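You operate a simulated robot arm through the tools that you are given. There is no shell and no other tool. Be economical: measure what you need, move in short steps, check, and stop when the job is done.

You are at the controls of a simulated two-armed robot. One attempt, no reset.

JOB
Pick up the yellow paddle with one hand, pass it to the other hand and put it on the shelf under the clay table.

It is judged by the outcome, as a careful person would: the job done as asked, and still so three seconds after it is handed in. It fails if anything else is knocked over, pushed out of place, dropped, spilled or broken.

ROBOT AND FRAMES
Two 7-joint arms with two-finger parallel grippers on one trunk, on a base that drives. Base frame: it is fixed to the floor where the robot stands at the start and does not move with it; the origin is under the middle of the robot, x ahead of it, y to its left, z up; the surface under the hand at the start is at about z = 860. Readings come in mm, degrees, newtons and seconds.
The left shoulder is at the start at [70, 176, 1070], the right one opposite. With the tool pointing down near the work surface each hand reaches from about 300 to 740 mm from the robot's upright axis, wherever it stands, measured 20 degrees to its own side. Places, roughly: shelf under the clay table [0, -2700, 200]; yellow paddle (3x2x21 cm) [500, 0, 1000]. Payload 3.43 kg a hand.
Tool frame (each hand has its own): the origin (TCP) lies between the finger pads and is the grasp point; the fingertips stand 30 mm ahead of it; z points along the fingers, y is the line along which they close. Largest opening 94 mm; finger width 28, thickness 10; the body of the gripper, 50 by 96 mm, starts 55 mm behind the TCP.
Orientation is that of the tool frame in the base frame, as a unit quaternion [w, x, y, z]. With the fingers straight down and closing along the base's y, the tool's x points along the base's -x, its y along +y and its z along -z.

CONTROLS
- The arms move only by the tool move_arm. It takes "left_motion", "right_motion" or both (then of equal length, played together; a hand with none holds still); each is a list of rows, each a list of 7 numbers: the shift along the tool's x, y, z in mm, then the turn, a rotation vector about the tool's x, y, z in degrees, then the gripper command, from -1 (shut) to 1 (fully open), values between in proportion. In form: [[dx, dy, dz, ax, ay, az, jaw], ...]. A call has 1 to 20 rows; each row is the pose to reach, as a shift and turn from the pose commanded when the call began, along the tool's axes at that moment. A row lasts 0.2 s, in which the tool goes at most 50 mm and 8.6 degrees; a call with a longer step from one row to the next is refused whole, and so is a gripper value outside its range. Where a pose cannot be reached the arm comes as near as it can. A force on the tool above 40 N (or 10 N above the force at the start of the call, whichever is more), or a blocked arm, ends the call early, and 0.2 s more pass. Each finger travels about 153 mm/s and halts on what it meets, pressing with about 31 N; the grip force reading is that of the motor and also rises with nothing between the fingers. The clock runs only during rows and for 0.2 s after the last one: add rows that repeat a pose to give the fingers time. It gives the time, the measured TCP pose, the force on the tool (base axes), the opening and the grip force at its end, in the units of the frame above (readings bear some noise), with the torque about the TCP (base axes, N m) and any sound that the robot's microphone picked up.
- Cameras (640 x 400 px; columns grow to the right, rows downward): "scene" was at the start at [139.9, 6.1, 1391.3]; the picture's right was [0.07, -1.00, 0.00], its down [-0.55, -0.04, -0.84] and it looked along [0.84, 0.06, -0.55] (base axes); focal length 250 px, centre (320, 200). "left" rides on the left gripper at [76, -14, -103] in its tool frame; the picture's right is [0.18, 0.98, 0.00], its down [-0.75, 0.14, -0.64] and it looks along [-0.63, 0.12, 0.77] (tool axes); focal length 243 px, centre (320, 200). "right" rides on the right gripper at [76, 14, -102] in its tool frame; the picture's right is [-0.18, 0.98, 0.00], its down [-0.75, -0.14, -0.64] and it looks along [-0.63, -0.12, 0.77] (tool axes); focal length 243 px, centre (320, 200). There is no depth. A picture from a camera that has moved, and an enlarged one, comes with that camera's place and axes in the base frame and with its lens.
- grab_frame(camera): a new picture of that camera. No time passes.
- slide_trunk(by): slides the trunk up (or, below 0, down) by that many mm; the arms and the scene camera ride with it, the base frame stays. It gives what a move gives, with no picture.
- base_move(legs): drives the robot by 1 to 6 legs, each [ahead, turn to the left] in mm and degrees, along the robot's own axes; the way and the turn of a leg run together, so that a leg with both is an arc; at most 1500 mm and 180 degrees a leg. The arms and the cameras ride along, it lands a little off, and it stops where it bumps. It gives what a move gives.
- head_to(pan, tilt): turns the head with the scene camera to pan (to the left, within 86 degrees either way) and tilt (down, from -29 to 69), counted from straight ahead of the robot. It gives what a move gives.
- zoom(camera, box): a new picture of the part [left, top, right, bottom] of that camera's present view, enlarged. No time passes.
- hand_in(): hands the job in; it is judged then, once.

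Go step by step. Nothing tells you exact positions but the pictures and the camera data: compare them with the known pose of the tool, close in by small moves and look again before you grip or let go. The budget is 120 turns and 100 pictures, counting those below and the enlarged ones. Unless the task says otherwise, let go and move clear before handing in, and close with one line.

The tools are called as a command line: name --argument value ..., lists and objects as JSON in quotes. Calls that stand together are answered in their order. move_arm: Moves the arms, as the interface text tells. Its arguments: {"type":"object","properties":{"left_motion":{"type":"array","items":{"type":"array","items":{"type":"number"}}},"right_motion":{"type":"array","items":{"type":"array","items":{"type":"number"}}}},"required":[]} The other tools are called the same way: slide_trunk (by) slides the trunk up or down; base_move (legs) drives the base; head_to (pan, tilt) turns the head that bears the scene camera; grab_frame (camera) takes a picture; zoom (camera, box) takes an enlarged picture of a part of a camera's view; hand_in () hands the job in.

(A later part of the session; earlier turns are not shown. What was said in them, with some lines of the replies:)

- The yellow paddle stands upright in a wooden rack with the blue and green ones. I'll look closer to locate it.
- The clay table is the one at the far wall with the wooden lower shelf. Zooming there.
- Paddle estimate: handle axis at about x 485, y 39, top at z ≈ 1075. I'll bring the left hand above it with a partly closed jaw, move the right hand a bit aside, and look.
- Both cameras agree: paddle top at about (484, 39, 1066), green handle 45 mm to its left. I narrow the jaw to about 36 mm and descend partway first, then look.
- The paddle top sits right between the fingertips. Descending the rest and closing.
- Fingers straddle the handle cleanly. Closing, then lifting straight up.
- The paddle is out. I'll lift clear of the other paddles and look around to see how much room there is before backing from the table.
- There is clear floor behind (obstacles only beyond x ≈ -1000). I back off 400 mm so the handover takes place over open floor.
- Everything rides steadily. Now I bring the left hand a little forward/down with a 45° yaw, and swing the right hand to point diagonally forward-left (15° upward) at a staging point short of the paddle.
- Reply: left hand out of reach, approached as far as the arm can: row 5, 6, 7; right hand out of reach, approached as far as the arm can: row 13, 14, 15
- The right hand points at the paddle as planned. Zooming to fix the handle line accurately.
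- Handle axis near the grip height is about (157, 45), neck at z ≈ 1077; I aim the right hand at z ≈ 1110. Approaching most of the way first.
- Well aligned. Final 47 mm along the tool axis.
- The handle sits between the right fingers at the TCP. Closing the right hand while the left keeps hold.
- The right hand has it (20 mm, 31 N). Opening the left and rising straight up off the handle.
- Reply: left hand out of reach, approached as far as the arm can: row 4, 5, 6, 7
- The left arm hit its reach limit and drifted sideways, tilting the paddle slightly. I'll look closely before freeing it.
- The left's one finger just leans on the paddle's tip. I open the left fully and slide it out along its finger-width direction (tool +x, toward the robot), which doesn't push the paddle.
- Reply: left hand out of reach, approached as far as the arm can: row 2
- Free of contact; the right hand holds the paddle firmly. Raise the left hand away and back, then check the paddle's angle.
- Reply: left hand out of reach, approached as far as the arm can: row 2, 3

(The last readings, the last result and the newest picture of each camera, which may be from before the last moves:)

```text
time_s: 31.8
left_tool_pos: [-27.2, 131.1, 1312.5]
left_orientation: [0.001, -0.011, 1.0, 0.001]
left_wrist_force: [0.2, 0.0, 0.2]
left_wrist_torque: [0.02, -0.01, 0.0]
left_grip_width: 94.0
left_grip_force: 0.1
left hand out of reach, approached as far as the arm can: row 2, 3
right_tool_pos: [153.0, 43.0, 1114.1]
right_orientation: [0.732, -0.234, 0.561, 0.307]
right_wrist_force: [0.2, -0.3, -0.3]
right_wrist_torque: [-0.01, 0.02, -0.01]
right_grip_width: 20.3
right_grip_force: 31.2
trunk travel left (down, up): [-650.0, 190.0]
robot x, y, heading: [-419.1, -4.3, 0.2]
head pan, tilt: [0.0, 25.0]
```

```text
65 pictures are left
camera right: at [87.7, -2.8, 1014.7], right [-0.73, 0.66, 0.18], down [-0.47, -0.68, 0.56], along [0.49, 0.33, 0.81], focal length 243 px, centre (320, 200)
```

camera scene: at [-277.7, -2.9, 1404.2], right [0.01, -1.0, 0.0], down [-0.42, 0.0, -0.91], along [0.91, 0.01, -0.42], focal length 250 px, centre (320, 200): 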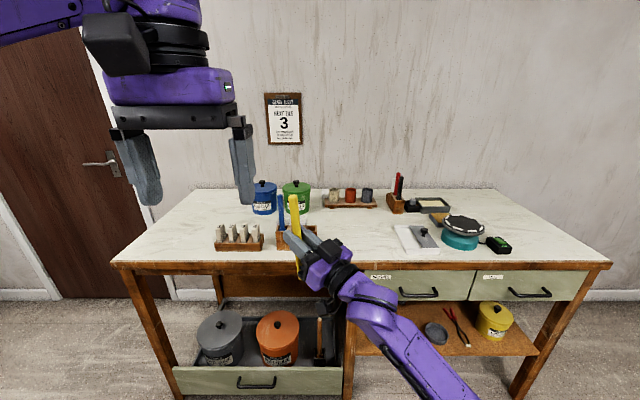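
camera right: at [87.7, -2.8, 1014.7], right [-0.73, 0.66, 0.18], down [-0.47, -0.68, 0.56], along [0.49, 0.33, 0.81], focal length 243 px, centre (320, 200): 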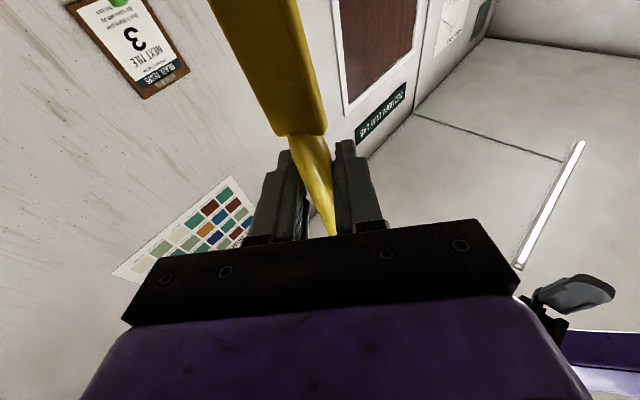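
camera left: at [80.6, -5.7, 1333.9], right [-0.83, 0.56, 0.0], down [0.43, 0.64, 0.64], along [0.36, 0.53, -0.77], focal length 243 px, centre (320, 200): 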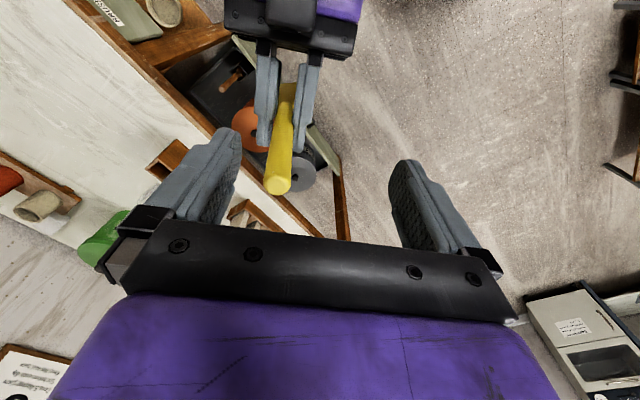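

Handover done: the paddle is firmly in the right hand. Now I turn the right hand into carrying/placing orientation (pitched 75° down, paddle then horizontal) and retract it.

move_arm --right_motion '[[-3.85, -7.8, -18.6, 3.64, 7.09, 2.09, -1], [-7.7, -15.6, -37.3, 7.28, 14.18, 4.18, -1], [-11.5, -23.4, -55.9, 10.93, 21.28, 6.28, -1], [-15.3, -31.2, -74.5, 14.57, 28.37, 8.37, -1], [-19.2, -39, -93.2, 18.21, 35.46, 10.46, -1], [-23, -46.8, -111.8, 21.85, 42.55, 12.55, -1], [-26.8, -54.5, -130.4, 25.49, 49.64, 14.64, -1], [-30.7, -62.3, -149, 29.13, 56.73, 16.73, -1], [-34.5, -70.1, -167.7, 32.78, 63.83, 18.83, -1], [-38.3, -77.9, -186.3, 36.42, 70.92, 20.92, -1], [-42.2, -85.7, -205, 40.06, 78.01, 23.01, -1], [-46, -93.5, -223.6, 43.7, 85.1, 25.1, -1], [-46, -93.5, -223.6, 43.7, 85.1, 25.1, -1]]'

grab_frame --camera "scene"

grab_frame --camera "right"

```text
time_s: 34.6
left_tool_pos: [-25.7, 133.6, 1312.3]
left_orientation: [0.0, -0.012, 1.0, -0.002]
left_wrist_force: [-0.3, 0.1, -0.7]
left_wrist_torque: [-0.02, -0.01, 0.02]
left_grip_width: 93.7
left_grip_force: 0.0
right_tool_pos: [60.3, -183.2, 1100.1]
right_orientation: [0.127, 0.001, 0.992, -0.001]
right_wrist_force: [-0.2, -0.1, -0.9]
right_wrist_torque: [0.0, 0.05, -0.02]
right_grip_width: 20.5
right_grip_force: 30.9
trunk travel left (down, up): [-650.0, 190.0]
robot x, y, heading: [-421.0, -6.4, 0.4]
head pan, tilt: [0.0, 25.0]
```

```text
64 pictures are left
camera scene: at [-277.0, -0.9, 1404.1], right [0.01, -1.0, 0.0], down [-0.42, 0.0, -0.91], along [0.91, 0.01, -0.42], focal length 250 px, centre (320, 200)
```

scene: 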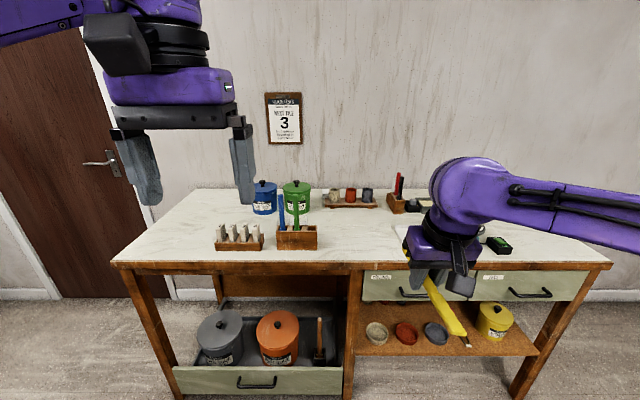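

```text
63 pictures are left
camera right: at [-39.7, -167.5, 1180.9], right [0.18, 0.98, 0.04], down [0.57, -0.14, 0.81], along [0.8, -0.12, -0.58], focal length 243 px, centre (320, 200)
```

right: 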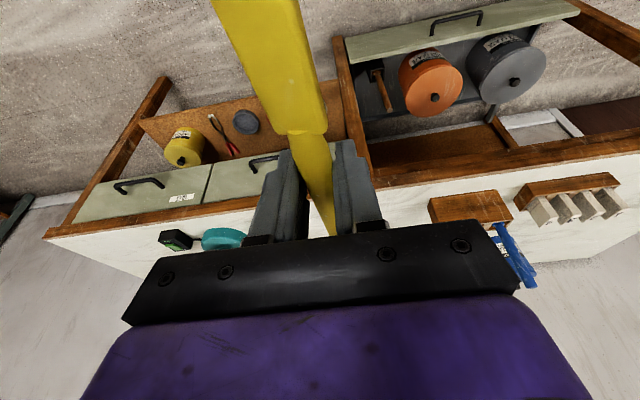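

The paddle's blade points back toward the robot, roughly horizontal. Now drive toward the clay table: turn right, go past the first table's corner, and check.

base_move --legs '[[0, -78], [1150, 0]]'

grab_frame --camera "scene"

```text
time_s: 43.9
left_tool_pos: [69.9, -1480.8, 1311.7]
left_orientation: [0.0, 0.61, 0.792, -0.001]
left_wrist_force: [-0.6, 0.2, -0.7]
left_wrist_torque: [-0.02, 0.0, 0.02]
left_grip_width: 93.9
left_grip_force: 0.1
right_tool_pos: [-218.8, -1638.8, 1100.6]
right_orientation: [0.1, 0.616, 0.777, -0.081]
right_wrist_force: [0.1, 0.2, -1.0]
right_wrist_torque: [-0.05, 0.01, -0.02]
right_grip_width: 20.4
right_grip_force: 30.7
trunk travel left (down, up): [-650.0, 190.0]
robot x, y, heading: [-153.6, -1129.1, -76.3]
head pan, tilt: [0.0, 25.0]
```

```text
62 pictures are left
camera scene: at [-119.0, -1265.2, 1404.2], right [-0.97, -0.24, 0.0], down [-0.1, 0.41, -0.91], along [0.22, -0.88, -0.42], focal length 250 px, centre (320, 200)
```

scene: 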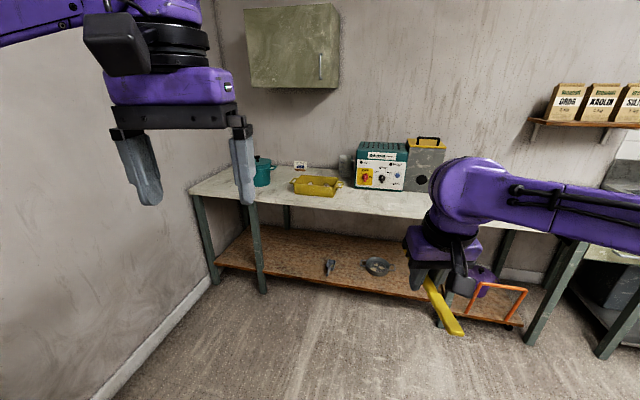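

Cup ≈ (150, −2630) and pan ≈ (−180, −2730); the shelf between x ≈ 220 and 600 is free. I drive to about (470, −1850) and face the table.

base_move --legs '[[0, 27], [950, 0], [0, -41]]'

head_to --pan 0 --tilt 45

grab_frame --camera "scene"

```text
time_s: 52.1
left_tool_pos: [611.0, -2261.7, 1312.5]
left_orientation: [0.0, 0.697, 0.717, -0.002]
left_wrist_force: [-0.7, 0.4, -0.1]
left_wrist_torque: [0.0, -0.01, 0.0]
left_grip_width: 94.1
left_grip_force: 0.2
right_tool_pos: [294.3, -2347.6, 1100.6]
right_orientation: [0.089, 0.701, 0.701, -0.092]
right_wrist_force: [0.0, 0.7, -0.4]
right_wrist_torque: [0.03, -0.02, 0.02]
right_grip_width: 20.4
right_grip_force: 30.8
trunk travel left (down, up): [-650.0, 190.0]
robot x, y, heading: [473.7, -1867.7, -89.2]
head pan, tilt: [0.0, 25.0]
```

```text
time_s: 52.9
left_tool_pos: [609.3, -2261.0, 1311.7]
left_orientation: [0.0, 0.697, 0.717, -0.001]
left_wrist_force: [-0.1, -0.4, 0.3]
left_wrist_torque: [-0.03, -0.01, -0.02]
left_grip_width: 94.1
left_grip_force: 0.1
right_tool_pos: [293.0, -2347.8, 1100.6]
right_orientation: [0.09, 0.701, 0.701, -0.093]
right_wrist_force: [-0.2, 0.3, -0.5]
right_wrist_torque: [-0.06, -0.01, 0.04]
right_grip_width: 20.3
right_grip_force: 30.5
trunk travel left (down, up): [-650.0, 190.0]
robot x, y, heading: [472.8, -1866.8, -89.4]
head pan, tilt: [0.0, 45.0]
```

```text
61 pictures are left
camera scene: at [473.8, -1997.2, 1373.6], right [-1.0, -0.01, 0.0], down [-0.01, 0.71, -0.71], along [0.01, -0.71, -0.71], focal length 250 px, centre (320, 200)
```

scene: 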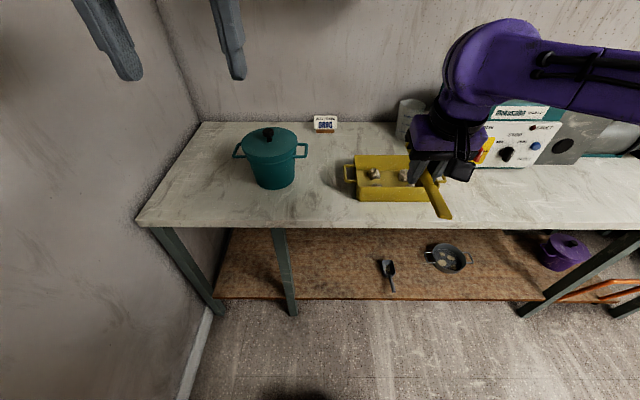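

I'm in front of the shelf; table edge is at y ≈ −2490. I back up 100 mm, tuck the left hand in, pitch the right hand to near vertical, then lower the trunk clear of the table edge.

base_move --legs '[[-100, 0]]'

move_arm --left_motion '[[25, 15, 0, 0, 0, 0, 1], [50, 30, 0, 0, 0, 0, 1], [75, 45, 0, 0, 0, 0, 1], [100, 60, 0, 0, 0, 0, 1], [100, 60, 0, 0, 0, 0, 1]]' --right_motion '[[0, 0, 0, 0, 4, 0, -1], [0, 0, 0, 0, 8, 0, -1], [0, 0, 0, 0, 12, 0, -1], [0, 0, 0, 0, 12, 0, -1], [0, 0, 0, 0, 12, 0, -1]]'

slide_trunk --by -300

grab_frame --camera "scene"

```text
time_s: 54.1
left_tool_pos: [607.6, -2162.0, 1311.6]
left_orientation: [0.0, 0.698, 0.716, -0.001]
left_wrist_force: [0.0, -0.4, -0.5]
left_wrist_torque: [0.02, -0.02, -0.01]
left_grip_width: 93.8
left_grip_force: 0.0
right_tool_pos: [291.1, -2248.5, 1100.0]
right_orientation: [0.089, 0.702, 0.701, -0.091]
right_wrist_force: [0.5, 0.7, -0.6]
right_wrist_torque: [0.0, -0.02, -0.01]
right_grip_width: 20.4
right_grip_force: 31.2
trunk travel left (down, up): [-650.0, 190.0]
robot x, y, heading: [468.5, -1767.2, -89.4]
head pan, tilt: [0.0, 45.0]
```

```text
time_s: 55.3
left_tool_pos: [656.4, -2065.8, 1297.4]
left_orientation: [0.001, 0.698, 0.716, -0.001]
left_wrist_force: [-0.6, 0.2, 0.7]
left_wrist_torque: [-0.02, 0.0, 0.0]
left_grip_width: 94.1
left_grip_force: 0.0
left hand out of reach, approached as far as the arm can: row 4, 5
right_tool_pos: [291.7, -2247.9, 1099.7]
right_orientation: [0.016, 0.708, 0.706, -0.017]
right_wrist_force: [0.4, 0.4, -0.7]
right_wrist_torque: [0.02, 0.0, -0.02]
right_grip_width: 20.4
right_grip_force: 31.4
trunk travel left (down, up): [-650.0, 190.0]
robot x, y, heading: [473.1, -1767.0, -89.3]
head pan, tilt: [0.0, 45.0]
```

```text
time_s: 58.3
left_tool_pos: [656.5, -2065.7, 998.4]
left_orientation: [0.001, 0.698, 0.717, -0.002]
left_wrist_force: [-0.5, 0.2, -0.4]
left_wrist_torque: [0.01, 0.03, 0.0]
left_grip_width: 93.9
left_grip_force: 0.1
right_tool_pos: [290.9, -2247.7, 800.8]
right_orientation: [0.017, 0.707, 0.707, -0.018]
right_wrist_force: [1.1, 0.2, 0.7]
right_wrist_torque: [0.0, 0.02, 0.0]
right_grip_width: 20.5
right_grip_force: 30.9
trunk travel left (down, up): [-350.0, 490.0]
robot x, y, heading: [469.7, -1765.6, -89.4]
head pan, tilt: [0.0, 45.0]
```

```text
60 pictures are left
camera scene: at [472.3, -1897.5, 1073.6], right [-1.0, -0.01, 0.0], down [-0.01, 0.71, -0.71], along [0.01, -0.71, -0.71], focal length 250 px, centre (320, 200)
```

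scene: 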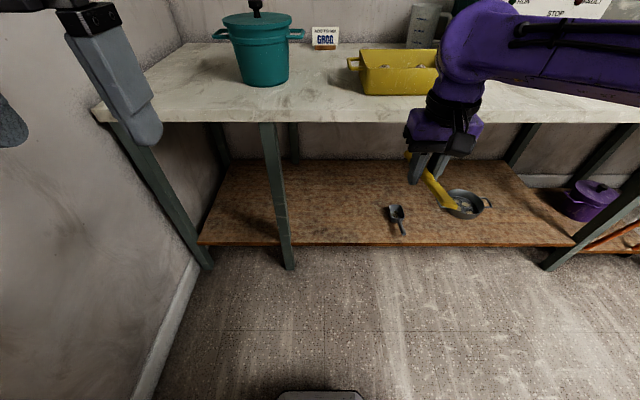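

Refined: table edge (y −2477, z 772), shelf front edge (y −2506, z 198). Lower the rest.

slide_trunk --by -340

head_to --pan 0 --tilt 30

grab_frame --camera "scene"

grab_frame --camera "left"

```text
time_s: 61.6
left_tool_pos: [656.1, -2065.6, 658.2]
left_orientation: [0.0, 0.698, 0.716, -0.002]
left_wrist_force: [0.0, 0.4, -0.5]
left_wrist_torque: [0.02, -0.02, -0.03]
left_grip_width: 94.0
left_grip_force: 0.0
right_tool_pos: [292.2, -2248.2, 460.0]
right_orientation: [0.016, 0.707, 0.707, -0.019]
right_wrist_force: [-0.2, 1.2, -0.7]
right_wrist_torque: [0.0, -0.01, 0.01]
right_grip_width: 20.5
right_grip_force: 30.7
trunk travel left (down, up): [-10.0, 830.0]
robot x, y, heading: [472.9, -1768.2, -89.2]
head pan, tilt: [0.0, 45.0]
```

```text
time_s: 62.4
left_tool_pos: [656.6, -2064.6, 658.3]
left_orientation: [0.001, 0.697, 0.717, -0.002]
left_wrist_force: [0.0, 0.6, 0.2]
left_wrist_torque: [0.01, 0.02, -0.02]
left_grip_width: 93.8
left_grip_force: 0.1
right_tool_pos: [291.1, -2246.5, 459.3]
right_orientation: [0.016, 0.708, 0.706, -0.018]
right_wrist_force: [0.3, 0.4, -0.6]
right_wrist_torque: [0.02, 0.05, -0.03]
right_grip_width: 20.1
right_grip_force: 30.7
trunk travel left (down, up): [-10.0, 830.0]
robot x, y, heading: [474.6, -1769.2, -89.2]
head pan, tilt: [0.0, 30.0]
```

```text
59 pictures are left
camera scene: at [472.4, -1906.7, 756.1], right [-1.0, -0.01, 0.0], down [-0.01, 0.5, -0.87], along [0.01, -0.87, -0.5], focal length 250 px, centre (320, 200)
```

scene: 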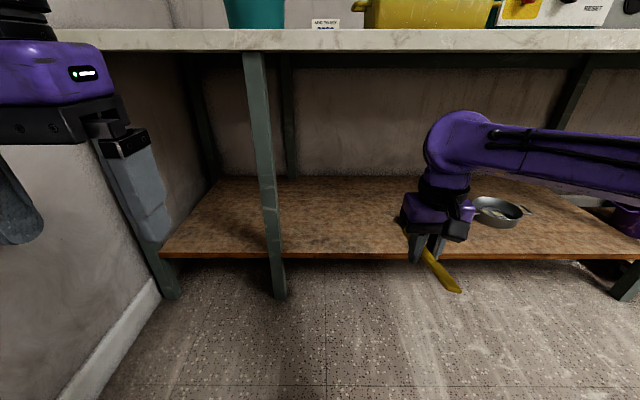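

```text
58 pictures are left
camera left: at [640.7, -1988.6, 760.5], right [0.98, 0.21, 0.0], down [0.16, -0.75, 0.64], along [0.13, -0.63, -0.77], focal length 243 px, centre (320, 200)
```

left: 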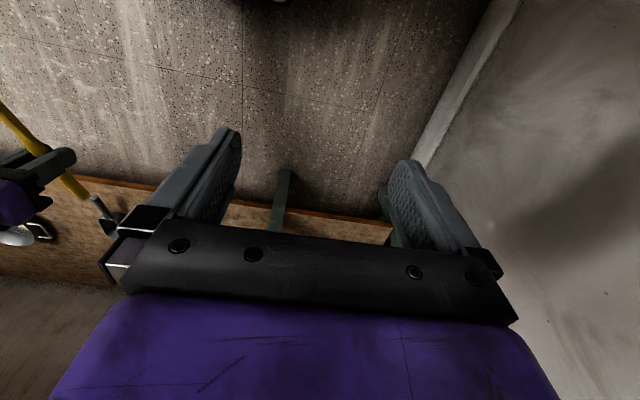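

The route into the shelf space is open. Checking the paddle's tilt in the grip.

zoom --camera "scene" --box '[390, 220, 490, 310]'

zoom --camera "left" --box '[0, 80, 160, 260]'

grab_frame --camera "right"

```text
4.44 times, centred on (440, 265) of scene
camera zoom: at [472.4, -1906.7, 756.1], right [-1.0, -0.01, 0.0], down [-0.01, 0.5, -0.87], along [0.01, -0.87, -0.5], focal length 1110 px, centre (-213, -89)
```

zoom: 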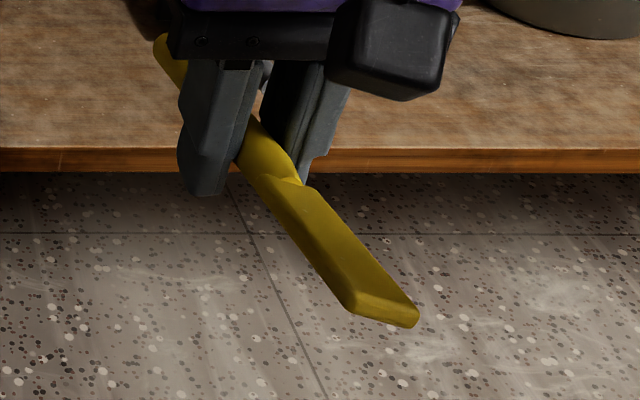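

```text
2.22 times, centred on (80, 170) of left
camera zoom: at [640.7, -1988.6, 760.5], right [0.98, 0.21, 0.0], down [0.16, -0.75, 0.64], along [0.13, -0.63, -0.77], focal length 539 px, centre (853, 267)
```

zoom: 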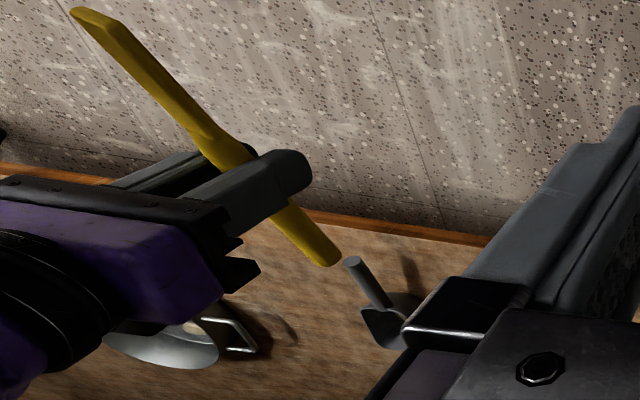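

```text
55 pictures are left
camera right: at [305.5, -2166.0, 560.0], right [0.98, -0.19, 0.01], down [-0.14, -0.72, 0.68], along [-0.12, -0.67, -0.73], focal length 243 px, centre (320, 200)
```

right: 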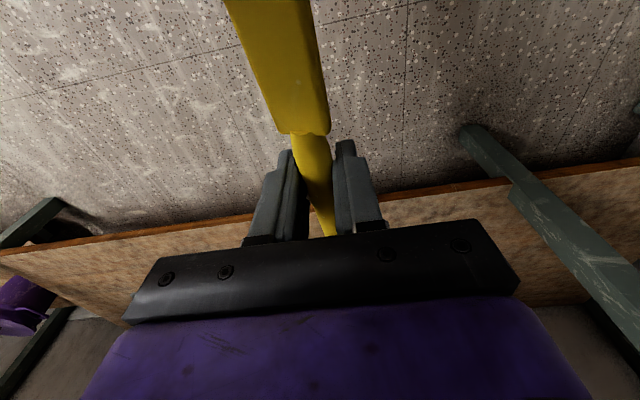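

Triangulated ends: blade tip z 481, handle end z ≈ 430 — so the original 75° pitch was the level one. Restoring it, shifting 50 mm left, and rechecking.

move_arm --right_motion '[[0, 12, 0, 0, -4, 0, -1], [0, 25, 0, 0, -8, 0, -1], [0, 38, 0, 0, -12, 0, -1], [0, 50, 0, 0, -13, 0, -1], [0, 50, 0, 0, -13, 0, -1]]'

zoom --camera "scene" --box '[360, 210, 460, 300]'

zoom --camera "left" --box '[0, 80, 160, 260]'

```text
time_s: 63.6
left_tool_pos: [656.2, -2064.9, 658.3]
left_orientation: [0.001, 0.698, 0.716, -0.002]
left_wrist_force: [-0.3, 0.8, -0.8]
left_wrist_torque: [0.01, 0.06, 0.03]
left_grip_width: 94.0
left_grip_force: 0.1
right_tool_pos: [341.8, -2249.9, 460.7]
right_orientation: [0.096, 0.701, 0.7, -0.099]
right_wrist_force: [0.4, 1.0, 0.1]
right_wrist_torque: [0.01, -0.02, -0.02]
right_grip_width: 20.1
right_grip_force: 31.4
trunk travel left (down, up): [-10.0, 830.0]
robot x, y, heading: [468.4, -1770.3, -89.5]
head pan, tilt: [0.0, 30.0]
```

```text
4.44 times, centred on (410, 255) of scene
camera zoom: at [472.5, -1906.7, 756.2], right [-1.0, -0.01, 0.0], down [-0.01, 0.5, -0.87], along [0.01, -0.87, -0.5], focal length 1110 px, centre (-80, -44)
```

zoom: 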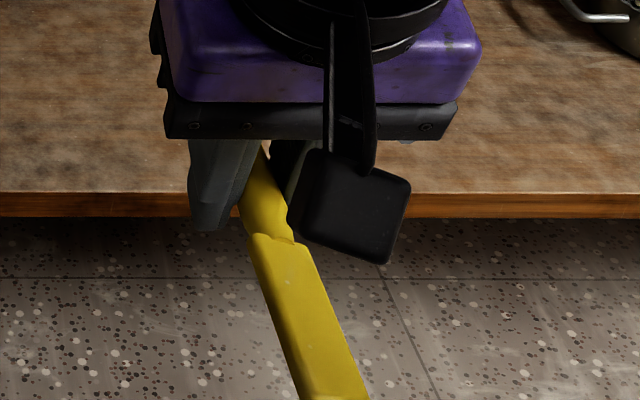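

```text
2.22 times, centred on (80, 170) of left
camera zoom: at [640.7, -1988.6, 760.5], right [0.98, 0.21, 0.0], down [0.16, -0.75, 0.64], along [0.13, -0.63, -0.77], focal length 539 px, centre (853, 267)
```

zoom: 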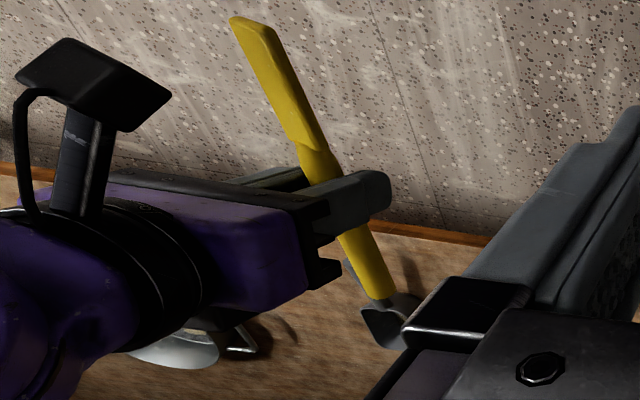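

Tilt is down to ~4° with the blade slightly high; I correct that, lower the hand to z ≈ 340 outside the shelf, then drive in 300 mm.

move_arm --right_motion '[[8, 0, 29, 0, -1, 0, -1], [16, 0, 58, 0, -2, 0, -1], [25, 0, 87, 0, -3, 0, -1], [33, 0, 115, 0, -4, 0, -1], [33, 0, 115, 0, -4, 0, -1]]'

grab_frame --camera "scene"

zoom --camera "left" --box '[0, 80, 160, 260]'

```text
time_s: 64.8
left_tool_pos: [655.0, -2066.0, 656.9]
left_orientation: [0.0, 0.698, 0.716, -0.002]
left_wrist_force: [0.5, 0.8, -1.0]
left_wrist_torque: [0.0, 0.01, -0.01]
left_grip_width: 94.2
left_grip_force: 0.0
right_tool_pos: [338.8, -2247.0, 340.0]
right_orientation: [0.12, 0.697, 0.697, -0.123]
right_wrist_force: [0.9, 0.4, -0.3]
right_wrist_torque: [0.05, -0.03, 0.02]
right_grip_width: 20.3
right_grip_force: 31.0
trunk travel left (down, up): [-10.0, 830.0]
robot x, y, heading: [470.6, -1770.0, -89.6]
head pan, tilt: [0.0, 30.0]
```

```text
52 pictures are left
camera scene: at [472.5, -1906.7, 756.2], right [-1.0, -0.01, 0.0], down [-0.01, 0.5, -0.87], along [0.01, -0.87, -0.5], focal length 250 px, centre (320, 200)
```

scene: 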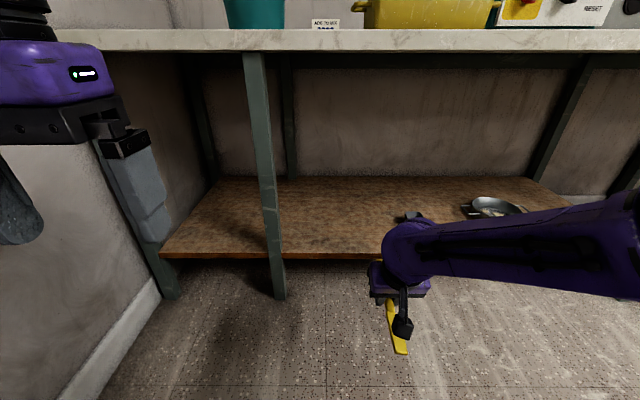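

```text
2.22 times, centred on (80, 170) of left
camera zoom: at [640.7, -1988.7, 760.5], right [0.98, 0.21, 0.0], down [0.16, -0.75, 0.64], along [0.13, -0.63, -0.77], focal length 539 px, centre (853, 267)
```

zoom: 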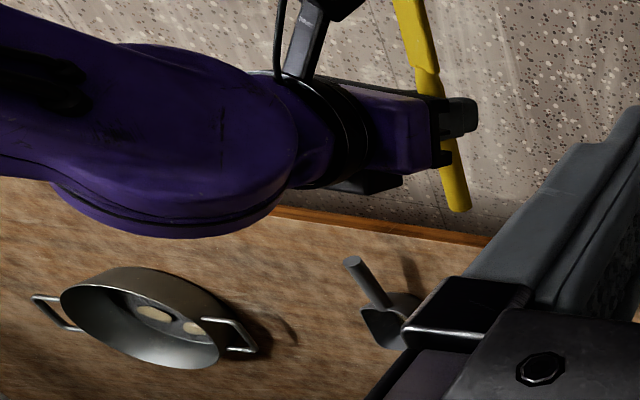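

Paddle looks level, and the forearm has clear space on the right. Drive forward 300.

base_move --legs '[[300, 0]]'

grab_frame --camera "scene"

grab_frame --camera "left"

grab_frame --camera "right"

```text
time_s: 66.8
left_tool_pos: [658.0, -2362.8, 658.9]
left_orientation: [0.001, 0.698, 0.716, -0.001]
left_wrist_force: [-0.2, -0.2, -0.5]
left_wrist_torque: [0.0, 0.01, 0.01]
left_grip_width: 93.9
left_grip_force: 0.0
right_tool_pos: [341.1, -2545.1, 340.6]
right_orientation: [0.121, 0.697, 0.696, -0.123]
right_wrist_force: [-0.8, -0.4, 0.0]
right_wrist_torque: [-0.02, 0.0, -0.02]
right_grip_width: 20.4
right_grip_force: 31.2
trunk travel left (down, up): [-10.0, 830.0]
robot x, y, heading: [477.0, -2066.3, -89.1]
head pan, tilt: [0.0, 30.0]
```

```text
50 pictures are left
camera scene: at [475.3, -2204.1, 756.2], right [-1.0, -0.01, 0.0], down [0.0, 0.5, -0.87], along [0.01, -0.87, -0.5], focal length 250 px, centre (320, 200)
```

scene: 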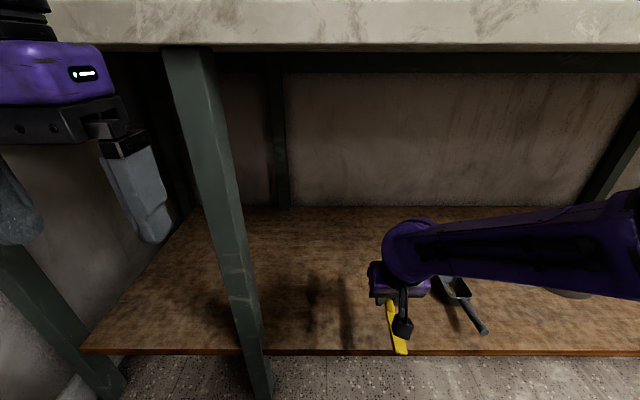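

```text
49 pictures are left
camera left: at [643.4, -2286.2, 760.5], right [0.98, 0.21, 0.0], down [0.16, -0.75, 0.64], along [0.13, -0.63, -0.77], focal length 243 px, centre (320, 200)
```

left: 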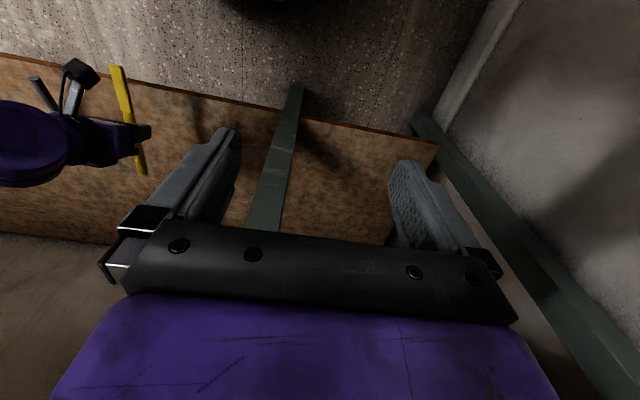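

```text
48 pictures are left
camera right: at [355.9, -2437.5, 411.8], right [0.98, -0.18, 0.06], down [-0.14, -0.49, 0.86], along [-0.12, -0.85, -0.51], focal length 243 px, centre (320, 200)
```

right: 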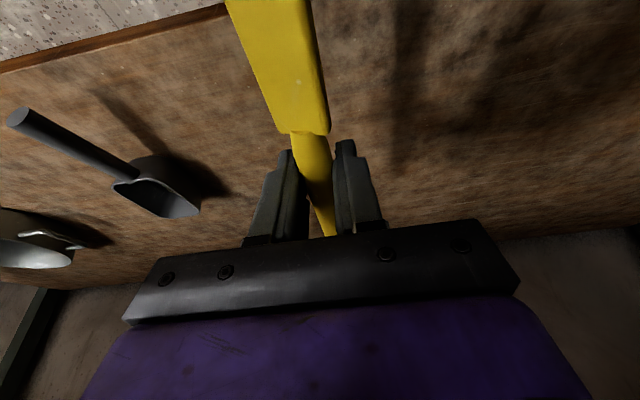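

Well inside with lots of clearance. Extend forward 95 and down 80 to z ≈ 260.

move_arm --right_motion '[[-22, 0, 8, 0, 0, 0, -1], [-45, 0, 16, 0, 0, 0, -1], [-67, 0, 24, 0, 0, 0, -1], [-89, 0, 32, 0, 0, 0, -1], [-80, 0, 57, 0, 0, 0, -1], [-71, 0, 82, 0, 0, 0, -1], [-62, 0, 107, 0, 0, 0, -1], [-62, 0, 107, 0, 0, 0, -1]]'

grab_frame --camera "scene"

grab_frame --camera "right"

zoom --camera "left" --box '[0, 40, 200, 200]'

```text
time_s: 68.6
left_tool_pos: [658.2, -2362.4, 657.6]
left_orientation: [0.001, 0.698, 0.716, -0.003]
left_wrist_force: [0.0, -0.5, -0.2]
left_wrist_torque: [-0.01, -0.03, -0.01]
left_grip_width: 93.8
left_grip_force: 0.1
right_tool_pos: [341.3, -2640.5, 261.9]
right_orientation: [0.12, 0.697, 0.696, -0.122]
right_wrist_force: [0.2, -0.3, -0.7]
right_wrist_torque: [0.0, 0.0, 0.0]
right_grip_width: 20.2
right_grip_force: 30.9
trunk travel left (down, up): [-10.0, 830.0]
robot x, y, heading: [473.5, -2065.0, -89.4]
head pan, tilt: [0.0, 30.0]
```

```text
47 pictures are left
camera scene: at [475.3, -2204.2, 756.2], right [-1.0, -0.01, 0.0], down [0.0, 0.5, -0.87], along [0.01, -0.87, -0.5], focal length 250 px, centre (320, 200)
```

scene: 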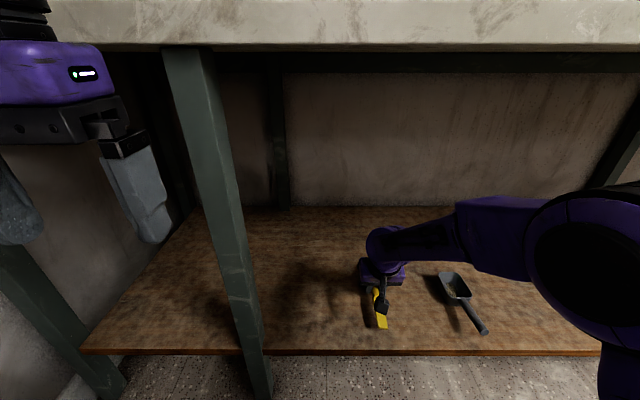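

```text
46 pictures are left
camera right: at [356.2, -2533.1, 332.0], right [0.98, -0.18, 0.06], down [-0.14, -0.49, 0.86], along [-0.12, -0.85, -0.51], focal length 243 px, centre (320, 200)
```

right: 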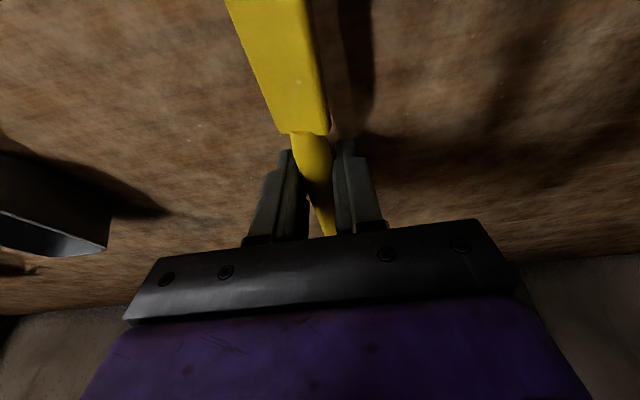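

```text
2.50 times, centred on (100, 120) of left
camera zoom: at [643.4, -2286.3, 760.5], right [0.98, 0.21, 0.0], down [0.16, -0.75, 0.64], along [0.13, -0.63, -0.77], focal length 606 px, centre (870, 400)
```

zoom: 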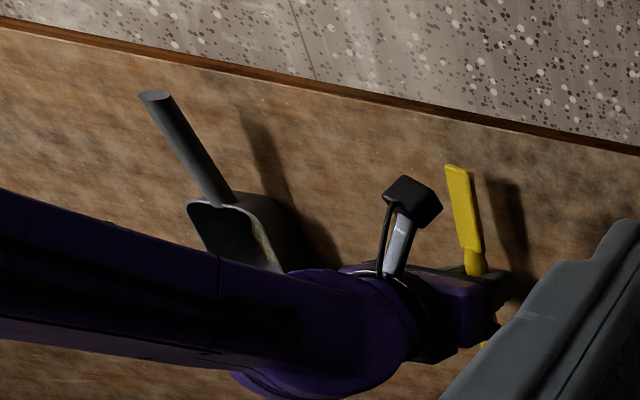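

Paddle is inside, level above the free part of the shelf. Descend gently 28 mm.

move_arm --right_motion '[[2, 0, 6.6, 0, 0, 0, -1], [4.8, 0, 13.2, 0, 0, 0, -1], [7.1, 0, 19.7, 0, 0, 0, -1], [8.5, 0, 23.5, 0, 0, 0, -1], [9.5, 0, 26.3, 0, 0, 0, -1], [9.5, 0, 26.3, 0, 0, 0, -1]]'

zoom --camera "left" --box '[100, 60, 200, 200]'

zoom --camera "scene" --box '[330, 220, 430, 350]'

```text
time_s: 69.3
left_tool_pos: [658.1, -2361.2, 657.9]
left_orientation: [0.001, 0.698, 0.716, -0.003]
left_wrist_force: [-0.7, -0.6, 0.2]
left_wrist_torque: [-0.03, 0.03, 0.0]
left_grip_width: 93.5
left_grip_force: 0.0
right_tool_pos: [341.7, -2643.0, 253.0]
right_orientation: [0.126, 0.697, 0.694, -0.127]
right_wrist_force: [-0.1, 5.0, 21.1]
right_wrist_torque: [0.24, -0.08, 0.1]
right_grip_width: 20.3
right_grip_force: 31.2
trunk travel left (down, up): [-10.0, 830.0]
robot x, y, heading: [471.4, -2064.1, -89.6]
head pan, tilt: [0.0, 30.0]
stopped in row 3 (right hand): the force on the tool passed its limit at 49 N (the readings are from after the stop); the commanded pose is now the measured one
```

```text
2.86 times, centred on (150, 130) of left
camera zoom: at [643.6, -2284.3, 761.2], right [0.98, 0.21, 0.0], down [0.16, -0.75, 0.65], along [0.13, -0.63, -0.76], focal length 693 px, centre (806, 400)
```

zoom: 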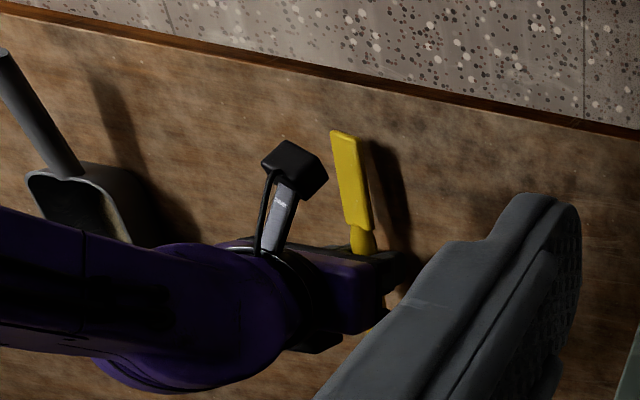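

```text
3.08 times, centred on (380, 285) of scene
camera zoom: at [475.6, -2202.0, 756.8], right [-1.0, -0.01, 0.0], down [0.0, 0.5, -0.87], along [0.01, -0.87, -0.5], focal length 768 px, centre (135, -62)
```

zoom: 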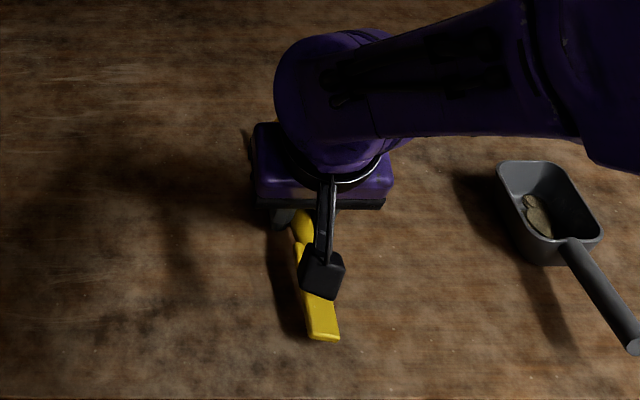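

Fingertips touched the shelf (contact right under the TCP), so shelf top is ≈ 220 and the paddle hovers just above it. I ease off 2 mm and loosen the grip slowly so the paddle settles between the fingers.

move_arm --right_motion '[[-0.7, 0, -1.9, 0, 0, 0, -1], [-0.7, 0, -1.9, 0, 0, 0, -0.62], [-0.7, 0, -1.9, 0, 0, 0, -0.57], [-0.7, 0, -1.9, 0, 0, 0, -0.55], [-0.7, 0, -1.9, 0, 0, 0, -0.53], [-0.7, 0, -1.9, 0, 0, 0, -0.5], [-0.7, 0, -1.9, 0, 0, 0, -0.45], [-0.7, 0, -1.9, 0, 0, 0, -0.35], [-0.7, 0, -1.9, 0, 0, 0, -0.35]]'

zoom --camera "left" --box '[100, 60, 200, 200]'

grab_frame --camera "right"

```text
time_s: 71.3
left_tool_pos: [659.5, -2359.8, 659.4]
left_orientation: [0.001, 0.699, 0.716, -0.003]
left_wrist_force: [-0.6, 0.0, -0.7]
left_wrist_torque: [-0.01, -0.01, -0.01]
left_grip_width: 94.0
left_grip_force: 0.1
right_tool_pos: [342.1, -2642.7, 253.4]
right_orientation: [0.126, 0.697, 0.695, -0.127]
right_wrist_force: [-9.6, -13.3, 25.6]
right_wrist_torque: [-0.36, 0.1, -0.21]
right_grip_width: 23.5
right_grip_force: 0.1
trunk travel left (down, up): [-10.0, 830.0]
robot x, y, heading: [476.3, -2066.1, -89.6]
head pan, tilt: [0.0, 30.0]
```

```text
2.86 times, centred on (150, 130) of left
camera zoom: at [643.4, -2284.4, 761.1], right [0.98, 0.21, 0.0], down [0.16, -0.75, 0.65], along [0.13, -0.63, -0.76], focal length 693 px, centre (806, 400)
```

zoom: 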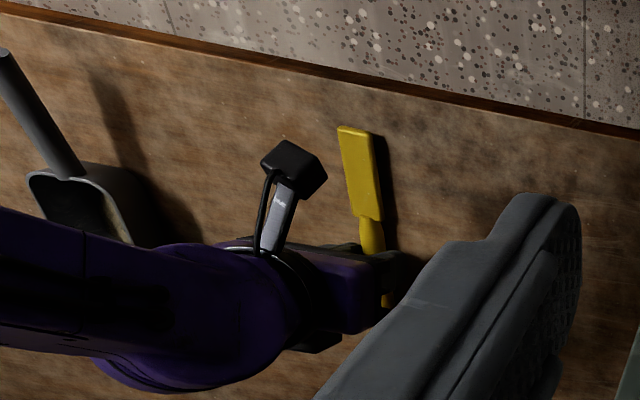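

```text
41 pictures are left
camera right: at [355.9, -2534.4, 322.7], right [0.98, -0.18, 0.06], down [-0.14, -0.48, 0.87], along [-0.12, -0.86, -0.5], focal length 243 px, centre (320, 200)
```

right: 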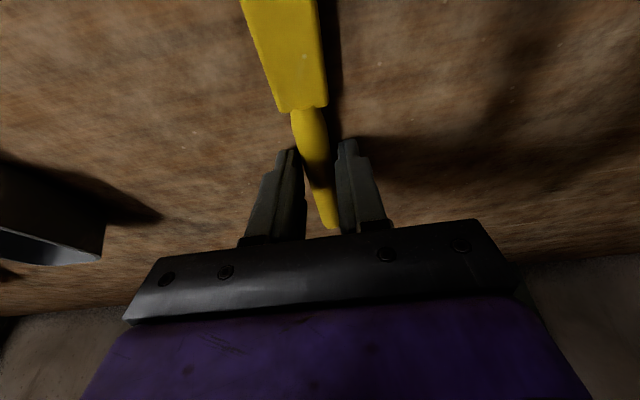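

The paddle has settled onto the shelf between the fingers. Lift slightly, open wider, and rise straight up.

move_arm --right_motion '[[-1.5, 0, -4, 0, 0, 0, -0.4], [-3, 0, -9, 0, 0, 0, -0.1], [-3, 0, -9, 0, 0, 0, 0.1], [-7, 0, -19, 0, 0, 0, 0.1], [-14, 0, -38, 0, 0, 0, 0.1], [-24, 0, -66, 0, 0, 0, 0.1], [-24, 0, -66, 0, 0, 0, 0.1]]'

grab_frame --camera "right"

zoom --camera "left" --box '[0, 40, 200, 200]'

```text
time_s: 72.9
left_tool_pos: [658.8, -2363.4, 657.1]
left_orientation: [0.0, 0.699, 0.716, -0.002]
left_wrist_force: [0.0, -0.6, 0.7]
left_wrist_torque: [0.03, 0.0, 0.01]
left_grip_width: 94.0
left_grip_force: 0.1
right_tool_pos: [340.3, -2641.4, 320.3]
right_orientation: [0.124, 0.696, 0.696, -0.125]
right_wrist_force: [0.3, -0.1, 0.4]
right_wrist_torque: [0.03, 0.0, 0.01]
right_grip_width: 51.8
right_grip_force: 0.0
trunk travel left (down, up): [-10.0, 830.0]
robot x, y, heading: [470.3, -2065.5, -89.6]
head pan, tilt: [0.0, 30.0]
```

```text
40 pictures are left
camera right: at [354.8, -2533.9, 390.6], right [0.98, -0.18, 0.06], down [-0.14, -0.48, 0.86], along [-0.12, -0.86, -0.5], focal length 243 px, centre (320, 200)
```

right: 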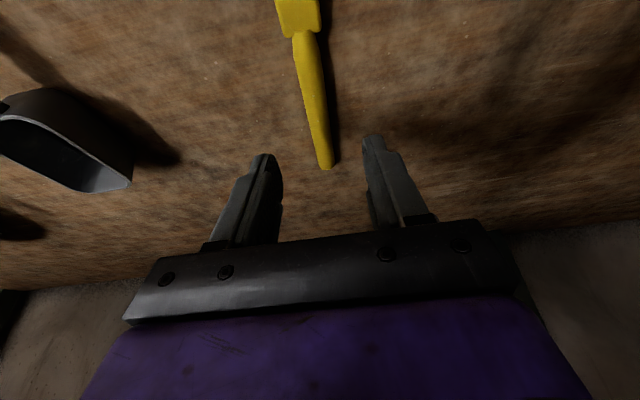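

```text
2.50 times, centred on (100, 120) of left
camera zoom: at [643.2, -2286.1, 760.5], right [0.98, 0.21, 0.0], down [0.16, -0.75, 0.64], along [0.13, -0.63, -0.77], focal length 606 px, centre (870, 400)
```

zoom: 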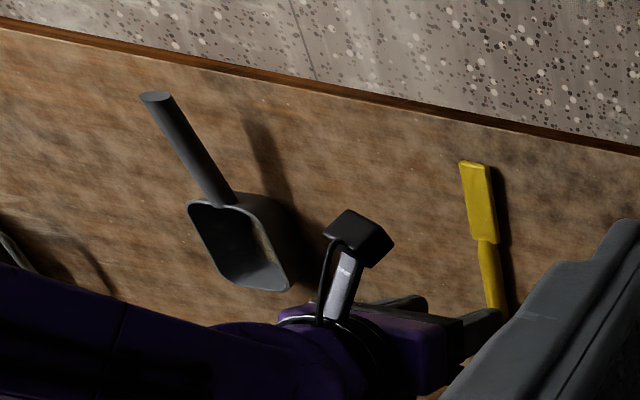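

The paddle lies flat on the shelf and the hand is clear above it. Back the robot out 300 mm and do a final check.

base_move --legs '[[-320, 0]]'

grab_frame --camera "scene"

```text
time_s: 75.1
left_tool_pos: [654.8, -2046.1, 656.7]
left_orientation: [0.001, 0.703, 0.711, -0.002]
left_wrist_force: [-0.1, -0.3, 0.1]
left_wrist_torque: [0.0, -0.03, 0.03]
left_grip_width: 94.1
left_grip_force: 0.0
right_tool_pos: [332.6, -2320.1, 319.8]
right_orientation: [0.122, 0.702, 0.691, -0.126]
right_wrist_force: [0.1, 0.6, -0.5]
right_wrist_torque: [-0.01, 0.05, 0.02]
right_grip_width: 51.6
right_grip_force: 0.1
trunk travel left (down, up): [-10.0, 830.0]
robot x, y, heading: [470.1, -1743.6, -90.6]
head pan, tilt: [0.0, 30.0]
```

```text
38 pictures are left
camera scene: at [472.7, -1883.9, 756.2], right [-1.0, 0.0, 0.0], down [0.0, 0.5, -0.87], along [0.0, -0.87, -0.5], focal length 250 px, centre (320, 200)
```

scene: 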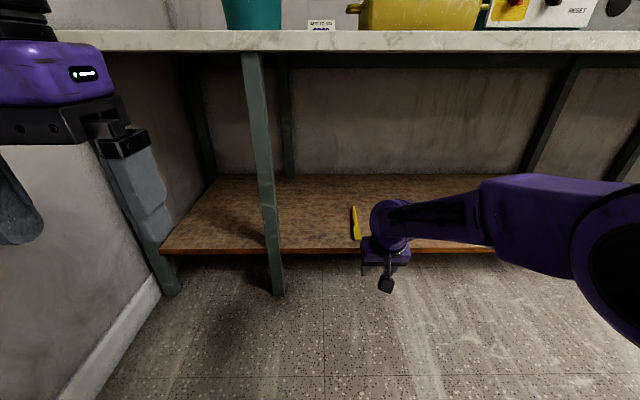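

The paddle lies on the shelf, well inside the front edge; both hands are empty and clear. Handing in.

hand_in

```text
The job is handed in.
```

The yellow paddle was picked up with the left hand, passed to the right, and is now lying flat on the shelf under the clay table. I saw nothing else moved.
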